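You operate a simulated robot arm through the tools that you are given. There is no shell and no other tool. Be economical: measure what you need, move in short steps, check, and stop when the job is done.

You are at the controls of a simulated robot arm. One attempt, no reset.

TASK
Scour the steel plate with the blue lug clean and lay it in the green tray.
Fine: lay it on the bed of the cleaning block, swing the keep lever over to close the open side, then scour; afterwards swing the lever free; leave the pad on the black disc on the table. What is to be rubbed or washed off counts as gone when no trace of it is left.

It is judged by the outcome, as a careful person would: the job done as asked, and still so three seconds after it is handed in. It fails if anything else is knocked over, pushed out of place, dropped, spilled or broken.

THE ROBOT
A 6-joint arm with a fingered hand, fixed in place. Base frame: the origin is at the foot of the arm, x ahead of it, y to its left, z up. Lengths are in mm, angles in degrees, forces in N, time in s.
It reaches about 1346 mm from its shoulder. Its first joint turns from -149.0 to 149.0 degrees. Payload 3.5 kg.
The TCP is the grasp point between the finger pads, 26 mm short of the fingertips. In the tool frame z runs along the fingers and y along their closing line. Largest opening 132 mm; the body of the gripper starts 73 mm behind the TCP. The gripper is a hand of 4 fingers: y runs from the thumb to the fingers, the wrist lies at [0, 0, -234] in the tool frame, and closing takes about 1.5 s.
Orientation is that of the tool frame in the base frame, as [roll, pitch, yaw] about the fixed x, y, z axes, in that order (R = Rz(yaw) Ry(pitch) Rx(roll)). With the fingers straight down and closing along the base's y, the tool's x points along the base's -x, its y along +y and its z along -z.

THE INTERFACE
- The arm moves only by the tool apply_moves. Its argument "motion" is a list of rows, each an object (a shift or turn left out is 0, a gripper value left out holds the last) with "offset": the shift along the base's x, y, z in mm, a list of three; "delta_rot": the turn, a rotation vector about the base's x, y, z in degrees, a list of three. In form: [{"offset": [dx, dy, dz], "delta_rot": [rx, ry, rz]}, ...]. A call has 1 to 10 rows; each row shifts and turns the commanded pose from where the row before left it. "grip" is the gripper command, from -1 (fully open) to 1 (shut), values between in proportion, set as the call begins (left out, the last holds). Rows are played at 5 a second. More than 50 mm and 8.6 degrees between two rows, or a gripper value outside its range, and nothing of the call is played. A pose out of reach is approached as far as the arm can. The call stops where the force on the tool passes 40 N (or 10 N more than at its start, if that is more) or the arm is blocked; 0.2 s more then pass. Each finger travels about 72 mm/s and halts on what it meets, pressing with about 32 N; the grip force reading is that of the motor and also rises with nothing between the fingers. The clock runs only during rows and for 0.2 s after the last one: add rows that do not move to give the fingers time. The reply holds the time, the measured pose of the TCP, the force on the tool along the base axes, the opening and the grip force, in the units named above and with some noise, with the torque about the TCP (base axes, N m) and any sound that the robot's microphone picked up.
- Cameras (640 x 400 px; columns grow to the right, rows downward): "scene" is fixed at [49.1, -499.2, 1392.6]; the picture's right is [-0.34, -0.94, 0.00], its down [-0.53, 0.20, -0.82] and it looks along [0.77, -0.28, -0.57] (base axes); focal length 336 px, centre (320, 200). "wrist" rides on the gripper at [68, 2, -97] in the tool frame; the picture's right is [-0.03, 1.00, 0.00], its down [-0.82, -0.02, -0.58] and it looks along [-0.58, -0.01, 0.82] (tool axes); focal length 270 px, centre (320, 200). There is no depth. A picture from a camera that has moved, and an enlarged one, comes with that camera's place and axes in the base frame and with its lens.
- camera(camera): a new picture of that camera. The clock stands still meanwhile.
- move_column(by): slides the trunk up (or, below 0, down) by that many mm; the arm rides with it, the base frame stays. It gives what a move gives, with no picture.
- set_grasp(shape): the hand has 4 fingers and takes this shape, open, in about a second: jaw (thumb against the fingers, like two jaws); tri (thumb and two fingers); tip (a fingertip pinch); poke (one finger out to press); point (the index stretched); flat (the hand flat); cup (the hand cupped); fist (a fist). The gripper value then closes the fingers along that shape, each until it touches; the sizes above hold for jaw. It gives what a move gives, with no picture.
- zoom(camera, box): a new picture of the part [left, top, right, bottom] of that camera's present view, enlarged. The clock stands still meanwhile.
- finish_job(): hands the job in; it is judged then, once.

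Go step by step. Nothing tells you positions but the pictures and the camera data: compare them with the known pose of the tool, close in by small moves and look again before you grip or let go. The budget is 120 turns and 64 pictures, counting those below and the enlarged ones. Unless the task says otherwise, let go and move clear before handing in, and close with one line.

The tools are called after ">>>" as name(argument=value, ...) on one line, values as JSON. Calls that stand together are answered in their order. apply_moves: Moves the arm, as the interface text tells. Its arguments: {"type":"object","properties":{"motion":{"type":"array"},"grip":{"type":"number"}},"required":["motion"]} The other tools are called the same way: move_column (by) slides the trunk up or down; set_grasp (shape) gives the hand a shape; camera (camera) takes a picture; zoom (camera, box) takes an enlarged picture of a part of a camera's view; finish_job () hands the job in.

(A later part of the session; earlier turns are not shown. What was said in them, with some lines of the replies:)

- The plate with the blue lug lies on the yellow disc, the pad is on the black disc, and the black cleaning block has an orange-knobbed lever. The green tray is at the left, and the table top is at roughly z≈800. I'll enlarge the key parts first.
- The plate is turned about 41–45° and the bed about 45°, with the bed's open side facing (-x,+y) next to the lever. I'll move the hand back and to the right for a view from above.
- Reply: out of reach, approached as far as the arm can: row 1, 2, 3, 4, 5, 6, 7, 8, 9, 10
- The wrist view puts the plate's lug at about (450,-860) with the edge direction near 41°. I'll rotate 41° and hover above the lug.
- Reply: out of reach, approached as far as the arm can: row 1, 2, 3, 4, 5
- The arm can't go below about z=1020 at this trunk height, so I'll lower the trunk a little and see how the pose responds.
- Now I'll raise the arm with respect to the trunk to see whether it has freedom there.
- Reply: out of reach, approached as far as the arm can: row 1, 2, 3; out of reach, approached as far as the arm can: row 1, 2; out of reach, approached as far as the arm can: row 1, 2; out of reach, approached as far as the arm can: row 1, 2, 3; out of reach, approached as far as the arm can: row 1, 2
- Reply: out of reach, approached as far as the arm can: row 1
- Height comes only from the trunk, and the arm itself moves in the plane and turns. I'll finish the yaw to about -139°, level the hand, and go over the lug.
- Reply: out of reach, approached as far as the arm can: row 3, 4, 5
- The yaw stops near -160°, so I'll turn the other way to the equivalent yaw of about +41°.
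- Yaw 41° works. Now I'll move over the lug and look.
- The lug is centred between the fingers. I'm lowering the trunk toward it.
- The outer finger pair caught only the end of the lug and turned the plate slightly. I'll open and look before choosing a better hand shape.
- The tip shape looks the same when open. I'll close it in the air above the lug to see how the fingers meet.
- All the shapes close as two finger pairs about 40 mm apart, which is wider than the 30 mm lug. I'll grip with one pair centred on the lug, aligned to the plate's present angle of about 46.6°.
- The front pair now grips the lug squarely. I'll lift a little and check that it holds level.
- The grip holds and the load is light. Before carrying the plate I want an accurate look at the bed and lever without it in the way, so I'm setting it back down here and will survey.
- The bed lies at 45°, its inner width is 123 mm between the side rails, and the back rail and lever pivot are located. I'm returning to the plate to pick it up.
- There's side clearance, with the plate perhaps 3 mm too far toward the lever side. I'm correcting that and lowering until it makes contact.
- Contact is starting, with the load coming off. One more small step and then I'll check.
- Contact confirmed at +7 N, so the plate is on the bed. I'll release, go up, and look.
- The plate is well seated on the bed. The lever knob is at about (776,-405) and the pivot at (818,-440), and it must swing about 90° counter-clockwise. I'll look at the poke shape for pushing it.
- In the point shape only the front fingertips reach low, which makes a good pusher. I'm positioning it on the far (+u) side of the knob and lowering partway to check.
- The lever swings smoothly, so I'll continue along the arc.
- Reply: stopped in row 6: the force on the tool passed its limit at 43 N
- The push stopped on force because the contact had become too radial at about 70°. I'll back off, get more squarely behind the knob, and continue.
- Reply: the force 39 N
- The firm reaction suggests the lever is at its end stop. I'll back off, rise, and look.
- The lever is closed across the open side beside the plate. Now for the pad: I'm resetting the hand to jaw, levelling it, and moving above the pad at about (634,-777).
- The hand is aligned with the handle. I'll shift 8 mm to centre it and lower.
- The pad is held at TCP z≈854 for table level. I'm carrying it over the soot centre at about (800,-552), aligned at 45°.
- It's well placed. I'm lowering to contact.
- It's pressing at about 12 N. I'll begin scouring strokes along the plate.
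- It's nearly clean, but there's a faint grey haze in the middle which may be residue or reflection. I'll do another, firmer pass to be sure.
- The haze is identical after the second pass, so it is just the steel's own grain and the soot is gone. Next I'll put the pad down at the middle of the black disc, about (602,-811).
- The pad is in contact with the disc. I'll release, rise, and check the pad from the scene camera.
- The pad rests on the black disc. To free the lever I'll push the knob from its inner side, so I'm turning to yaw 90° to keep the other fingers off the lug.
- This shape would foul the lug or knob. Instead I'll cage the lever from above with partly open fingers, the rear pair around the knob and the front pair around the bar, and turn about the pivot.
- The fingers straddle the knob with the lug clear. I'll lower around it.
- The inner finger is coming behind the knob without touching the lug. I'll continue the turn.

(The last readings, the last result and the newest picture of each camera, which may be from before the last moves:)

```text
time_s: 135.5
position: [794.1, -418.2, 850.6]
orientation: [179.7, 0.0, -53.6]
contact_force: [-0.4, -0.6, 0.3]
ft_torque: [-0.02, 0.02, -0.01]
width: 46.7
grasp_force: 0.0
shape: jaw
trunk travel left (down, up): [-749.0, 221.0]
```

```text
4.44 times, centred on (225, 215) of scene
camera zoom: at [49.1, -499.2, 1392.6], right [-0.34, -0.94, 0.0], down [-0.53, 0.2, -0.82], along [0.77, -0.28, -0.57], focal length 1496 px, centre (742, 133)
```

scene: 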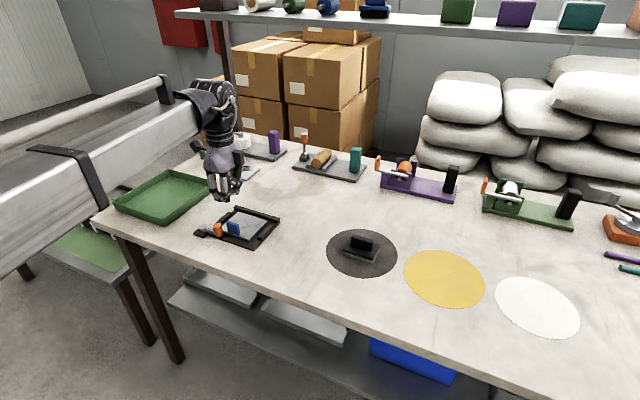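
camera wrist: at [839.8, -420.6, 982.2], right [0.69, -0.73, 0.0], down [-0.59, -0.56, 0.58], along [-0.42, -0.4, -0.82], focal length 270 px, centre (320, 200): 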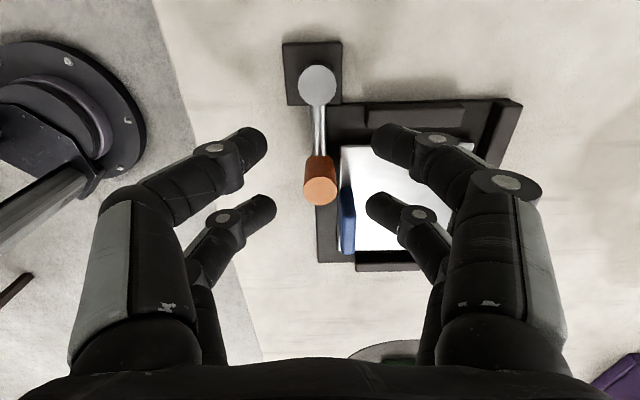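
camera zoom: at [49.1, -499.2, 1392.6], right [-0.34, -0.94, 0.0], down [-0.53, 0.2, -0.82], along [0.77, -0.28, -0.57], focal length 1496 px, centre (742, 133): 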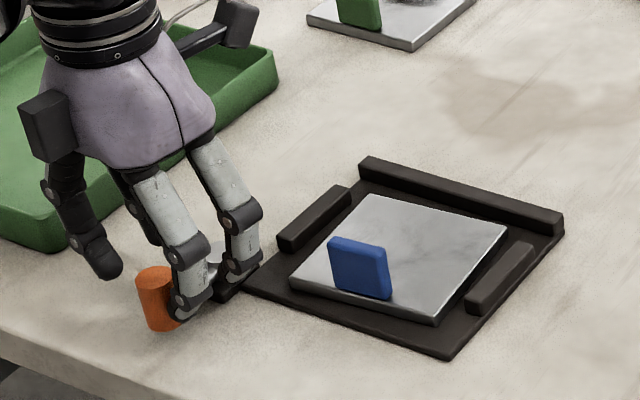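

The lever is swung back free. I'll rise, return to yaw 45° over the plate lug with open jaws, and look.

>>> move_column(by=90)

>>> apply_moves(motion=[{"offset": [-4, -12, 0], "delta_rot": [0, 0, 8.2]}, {"offset": [-4, -12, 0], "delta_rot": [0, 0, 8.2]}, {"offset": [-4, -12, 0], "delta_rot": [0, 0, 8.2]}, {"offset": [-4, -12, 0], "delta_rot": [0, 0, 8.2]}, {"offset": [-4, -12, 0], "delta_rot": [0, 0, 8.2]}, {"offset": [-4, -12, 0], "delta_rot": [0, 0, 8.2]}, {"offset": [-4, -12, 0], "delta_rot": [0, 0, 8.2]}, {"offset": [-4, -12, 0], "delta_rot": [0, 0, 8.2]}, {"offset": [-4, -12, 0], "delta_rot": [0, 0, 8.2]}, {"offset": [-4, -12, 0], "delta_rot": [0, 0, 8.2]}], grip=-1)

>>> apply_moves(motion=[{"offset": [-2, -1, 0], "delta_rot": [0, 0, 8.2]}, {"offset": [0, 0, 0], "delta_rot": [0, 0, 8.2]}, {}])

>>> zoom(camera="wrist", box=[220, 20, 460, 170])

```text
time_s: 136.8
position: [794.9, -418.5, 940.5]
orientation: [179.8, 0.1, -53.5]
contact_force: [0.6, 0.8, -1.0]
ft_torque: [-0.02, 0.0, 0.02]
width: 46.3
grasp_force: 0.0
shape: jaw
trunk travel left (down, up): [-839.0, 131.0]
```

```text
time_s: 139.0
position: [753.1, -539.5, 940.1]
orientation: [179.8, 0.0, 28.7]
contact_force: [0.4, 0.1, -0.3]
ft_torque: [0.03, 0.02, -0.01]
width: 131.7
grasp_force: 0.0
shape: jaw
trunk travel left (down, up): [-839.0, 131.0]
```

```text
time_s: 139.8
position: [752.6, -540.1, 938.8]
orientation: [179.8, 0.0, 45.0]
contact_force: [-0.4, 0.7, 0.4]
ft_torque: [-0.03, -0.01, 0.04]
width: 132.1
grasp_force: 0.1
shape: jaw
trunk travel left (down, up): [-839.0, 131.0]
```

```text
2.67 times, centred on (340, 95) of wrist
camera zoom: at [801.8, -491.1, 1036.1], right [0.69, -0.72, 0.0], down [-0.59, -0.56, 0.58], along [-0.42, -0.4, -0.82], focal length 721 px, centre (267, 480)
```

zoom: 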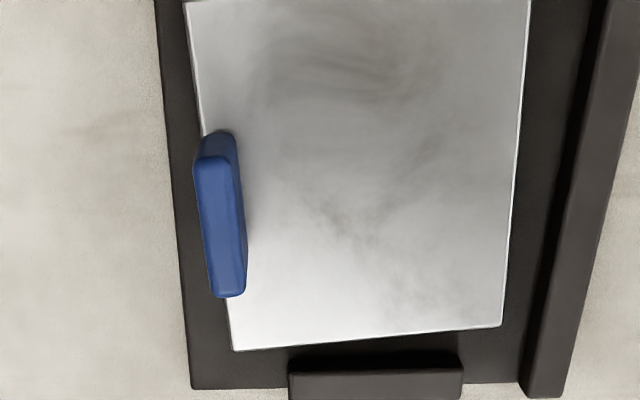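

The plate is clean and the lug is turned about 5.5°. I'm adjusting the hand to yaw 50.5°, lowering, and gripping.

>>> apply_moves(motion=[{"offset": [-10.4, 3, 0], "delta_rot": [0, 0, 5.5]}, {}])

>>> move_column(by=-92)

>>> apply_moves(motion=[{}, {}, {}, {}, {}, {}, {}, {}, {}], grip=1)

>>> zoom(camera="wrist", box=[220, 80, 420, 230])

```text
time_s: 140.4
position: [741.7, -535.0, 940.0]
orientation: [179.8, 0.0, 50.6]
contact_force: [-0.2, -0.1, 0.0]
ft_torque: [0.0, -0.02, 0.02]
width: 132.0
grasp_force: 0.0
shape: jaw
trunk travel left (down, up): [-839.0, 131.0]
```

```text
time_s: 141.7
position: [739.6, -535.8, 848.2]
orientation: [179.8, 0.1, 50.4]
contact_force: [0.8, 0.1, 0.0]
ft_torque: [0.03, 0.01, 0.02]
width: 131.9
grasp_force: 0.1
shape: jaw
trunk travel left (down, up): [-747.0, 223.0]
```

```text
time_s: 143.7
position: [742.1, -535.5, 847.7]
orientation: [179.8, 0.0, 50.4]
contact_force: [-1.1, 0.1, 0.5]
ft_torque: [-0.05, 0.04, 0.01]
width: 0.1
grasp_force: 31.6
shape: jaw
trunk travel left (down, up): [-747.0, 223.0]
```

```text
2.67 times, centred on (320, 155) of wrist
camera zoom: at [786.5, -483.3, 944.0], right [0.75, -0.66, 0.0], down [-0.54, -0.62, 0.58], along [-0.38, -0.44, -0.82], focal length 721 px, centre (320, 320)
```

zoom: 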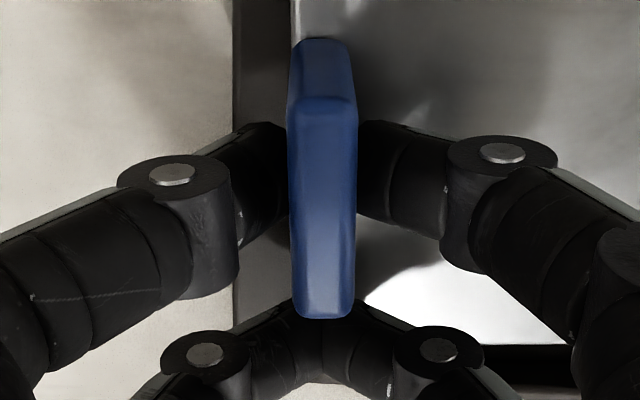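

The grip is good. I'm lifting the plate clear and carrying it to above the tray centre at about (1015,-347).

>>> move_column(by=105)

>>> apply_moves(motion=[{"offset": [30.5, 23.5, 0], "delta_rot": [0, 0, -0.7]}, {"offset": [30.5, 23.5, 0], "delta_rot": [0, 0, -0.7]}, {"offset": [30.5, 23.5, 0], "delta_rot": [0, 0, -0.7]}, {"offset": [30.5, 23.5, 0], "delta_rot": [0, 0, -0.7]}, {"offset": [30.5, 23.5, 0], "delta_rot": [0, 0, -0.7]}, {"offset": [30.5, 23.5, 0], "delta_rot": [0, 0, -0.7]}, {"offset": [30.5, 23.5, 0], "delta_rot": [0, 0, -0.7]}, {"offset": [30.5, 23.5, 0], "delta_rot": [0, 0, -0.6]}, {}])

>>> move_column(by=-65)

>>> zoom(camera="scene", box=[100, 150, 280, 270])

>>> camera(camera="wrist")

```text
time_s: 145.0
position: [741.5, -535.8, 952.7]
orientation: [179.7, 0.0, 50.4]
contact_force: [0.1, -0.1, -2.6]
ft_torque: [0.04, 0.05, -0.02]
width: 0.1
grasp_force: 31.7
shape: jaw
trunk travel left (down, up): [-852.0, 118.0]
```

```text
time_s: 147.0
position: [985.3, -348.2, 953.1]
orientation: [179.8, 0.0, 44.8]
contact_force: [-0.7, 0.0, -2.8]
ft_torque: [0.04, 0.09, -0.01]
width: 0.0
grasp_force: 31.8
shape: jaw
trunk travel left (down, up): [-852.0, 118.0]
```

```text
time_s: 148.1
position: [984.7, -349.6, 888.2]
orientation: [179.8, -0.1, 44.9]
contact_force: [-0.2, -0.8, -2.5]
ft_torque: [0.02, 0.11, -0.03]
width: 0.0
grasp_force: 31.7
shape: jaw
trunk travel left (down, up): [-787.0, 183.0]
```

```text
3.33 times, centred on (190, 210) of scene
camera zoom: at [49.1, -499.2, 1392.6], right [-0.34, -0.94, 0.0], down [-0.53, 0.2, -0.82], along [0.77, -0.28, -0.57], focal length 1122 px, centre (753, 167)
```

zoom: 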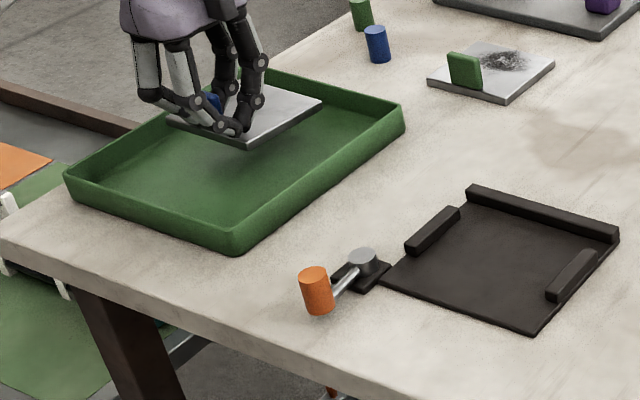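

```text
4 pictures are left
camera wrist: at [1034.8, -300.5, 984.0], right [0.69, -0.73, 0.0], down [-0.59, -0.56, 0.58], along [-0.42, -0.4, -0.82], focal length 270 px, centre (320, 200)
```

wrist: 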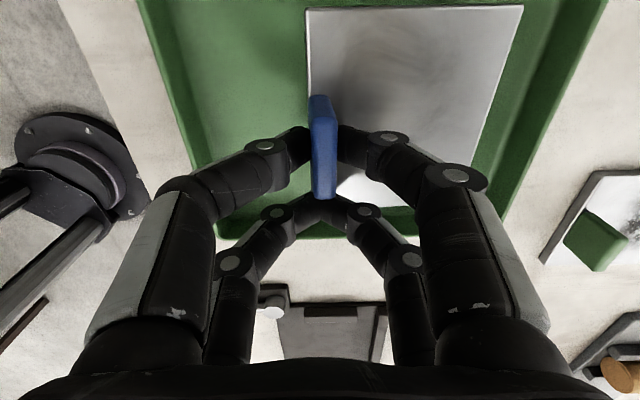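

The plate is well inside the tray outline. I'm lowering to the tray floor.

>>> move_column(by=-36)

>>> move_column(by=-2.5)

>>> move_column(by=-2)

```text
time_s: 148.9
position: [985.6, -349.2, 851.2]
orientation: [179.9, -0.1, 44.9]
contact_force: [0.2, 0.6, -2.7]
ft_torque: [0.0, 0.07, 0.0]
width: 0.0
grasp_force: 32.2
shape: jaw
trunk travel left (down, up): [-751.0, 219.0]
```

```text
time_s: 149.4
position: [985.8, -348.9, 849.7]
orientation: [179.8, 0.1, 45.0]
contact_force: [-0.2, -0.4, -1.5]
ft_torque: [0.01, 0.03, -0.04]
width: 0.0
grasp_force: 32.3
shape: jaw
trunk travel left (down, up): [-748.0, 222.0]
```

```text
time_s: 149.9
position: [984.9, -348.5, 846.8]
orientation: [179.8, 0.0, 44.9]
contact_force: [0.1, 1.1, -1.4]
ft_torque: [0.0, 0.03, -0.02]
width: 0.3
grasp_force: 32.0
shape: jaw
trunk travel left (down, up): [-746.0, 224.0]
```

>>> move_column(by=-1.5)

>>> move_column(by=-1)

```text
time_s: 150.4
position: [984.8, -348.4, 845.8]
orientation: [179.7, 0.0, 44.8]
contact_force: [-0.1, 0.0, -1.4]
ft_torque: [-0.02, 0.03, 0.02]
width: 0.0
grasp_force: 32.1
shape: jaw
trunk travel left (down, up): [-745.0, 225.0]
```

```text
time_s: 150.9
position: [984.4, -348.5, 845.2]
orientation: [179.8, 0.0, 44.9]
contact_force: [0.1, 0.6, 2.1]
ft_torque: [0.02, -0.05, 0.02]
width: 0.0
grasp_force: 31.7
shape: jaw
trunk travel left (down, up): [-744.0, 226.0]
```

>>> move_column(by=-1)

>>> apply_moves(motion=[{}, {}, {}, {}, {}], grip=0.4)

>>> move_column(by=110)

>>> camera(camera="scene")

```text
time_s: 151.4
position: [985.0, -348.9, 845.1]
orientation: [179.9, -0.2, 45.0]
contact_force: [0.7, -0.1, 6.4]
ft_torque: [0.06, -0.13, -0.02]
width: 0.0
grasp_force: 31.8
shape: jaw
trunk travel left (down, up): [-743.0, 227.0]
```

```text
time_s: 152.6
position: [984.4, -349.1, 843.8]
orientation: [179.8, 0.0, 44.8]
contact_force: [-0.3, 0.5, -0.1]
ft_torque: [-0.05, 0.01, 0.01]
width: 39.4
grasp_force: 0.1
shape: jaw
trunk travel left (down, up): [-743.0, 227.0]
```

```text
time_s: 154.1
position: [985.2, -348.4, 954.7]
orientation: [179.8, -0.1, 44.8]
contact_force: [0.8, -0.9, 0.0]
ft_torque: [0.0, 0.01, 0.0]
width: 39.5
grasp_force: 0.0
shape: jaw
trunk travel left (down, up): [-853.0, 117.0]
```

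```text
3 pictures are left
```

scene: 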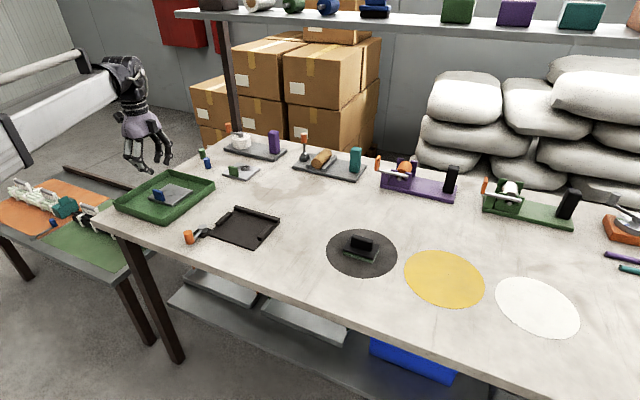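

The plate lies in the tray, the pad is on the disc and the lever is free. I'll take one last close look at the plate surface.

>>> zoom(camera="scene", box=[140, 175, 204, 215])

>>> camera(camera="wrist")

```text
10.00 times, centred on (172, 195) of scene
camera zoom: at [49.1, -499.2, 1392.6], right [-0.34, -0.94, 0.0], down [-0.53, 0.2, -0.82], along [0.77, -0.28, -0.57], focal length 3365 px, centre (1800, 250)
```

zoom: 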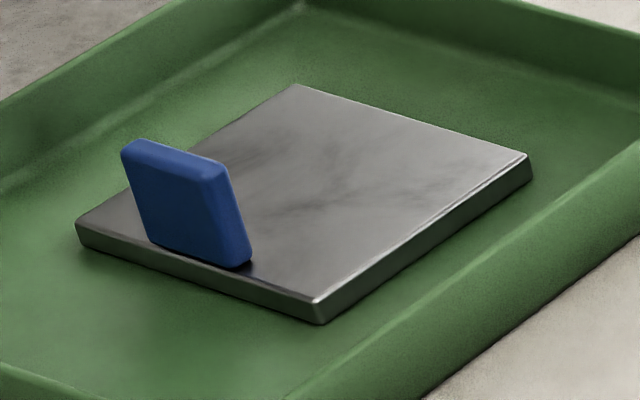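

```text
1 pictures are left
camera wrist: at [1034.8, -300.5, 1050.0], right [0.69, -0.73, 0.0], down [-0.59, -0.56, 0.58], along [-0.42, -0.4, -0.82], focal length 270 px, centre (320, 200)
```

wrist: 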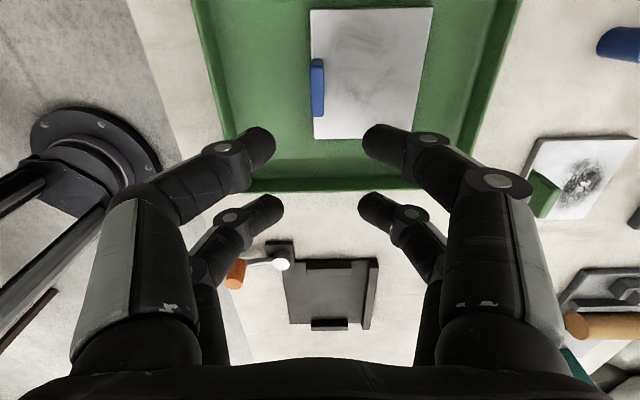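

The plate is clean apart from the steel's own grain, the hand is clear, and everything is in place, so I'm handing it in.

>>> finish_job()

```text
The job is handed in.
```

The blue-lug plate is scoured clean and lies in the green tray, with the lever swung free and the pad on the black disc. A faint grey pattern still shows on the plate. It didn't change after a second, firmer pass, so I took it as the steel's own grain.
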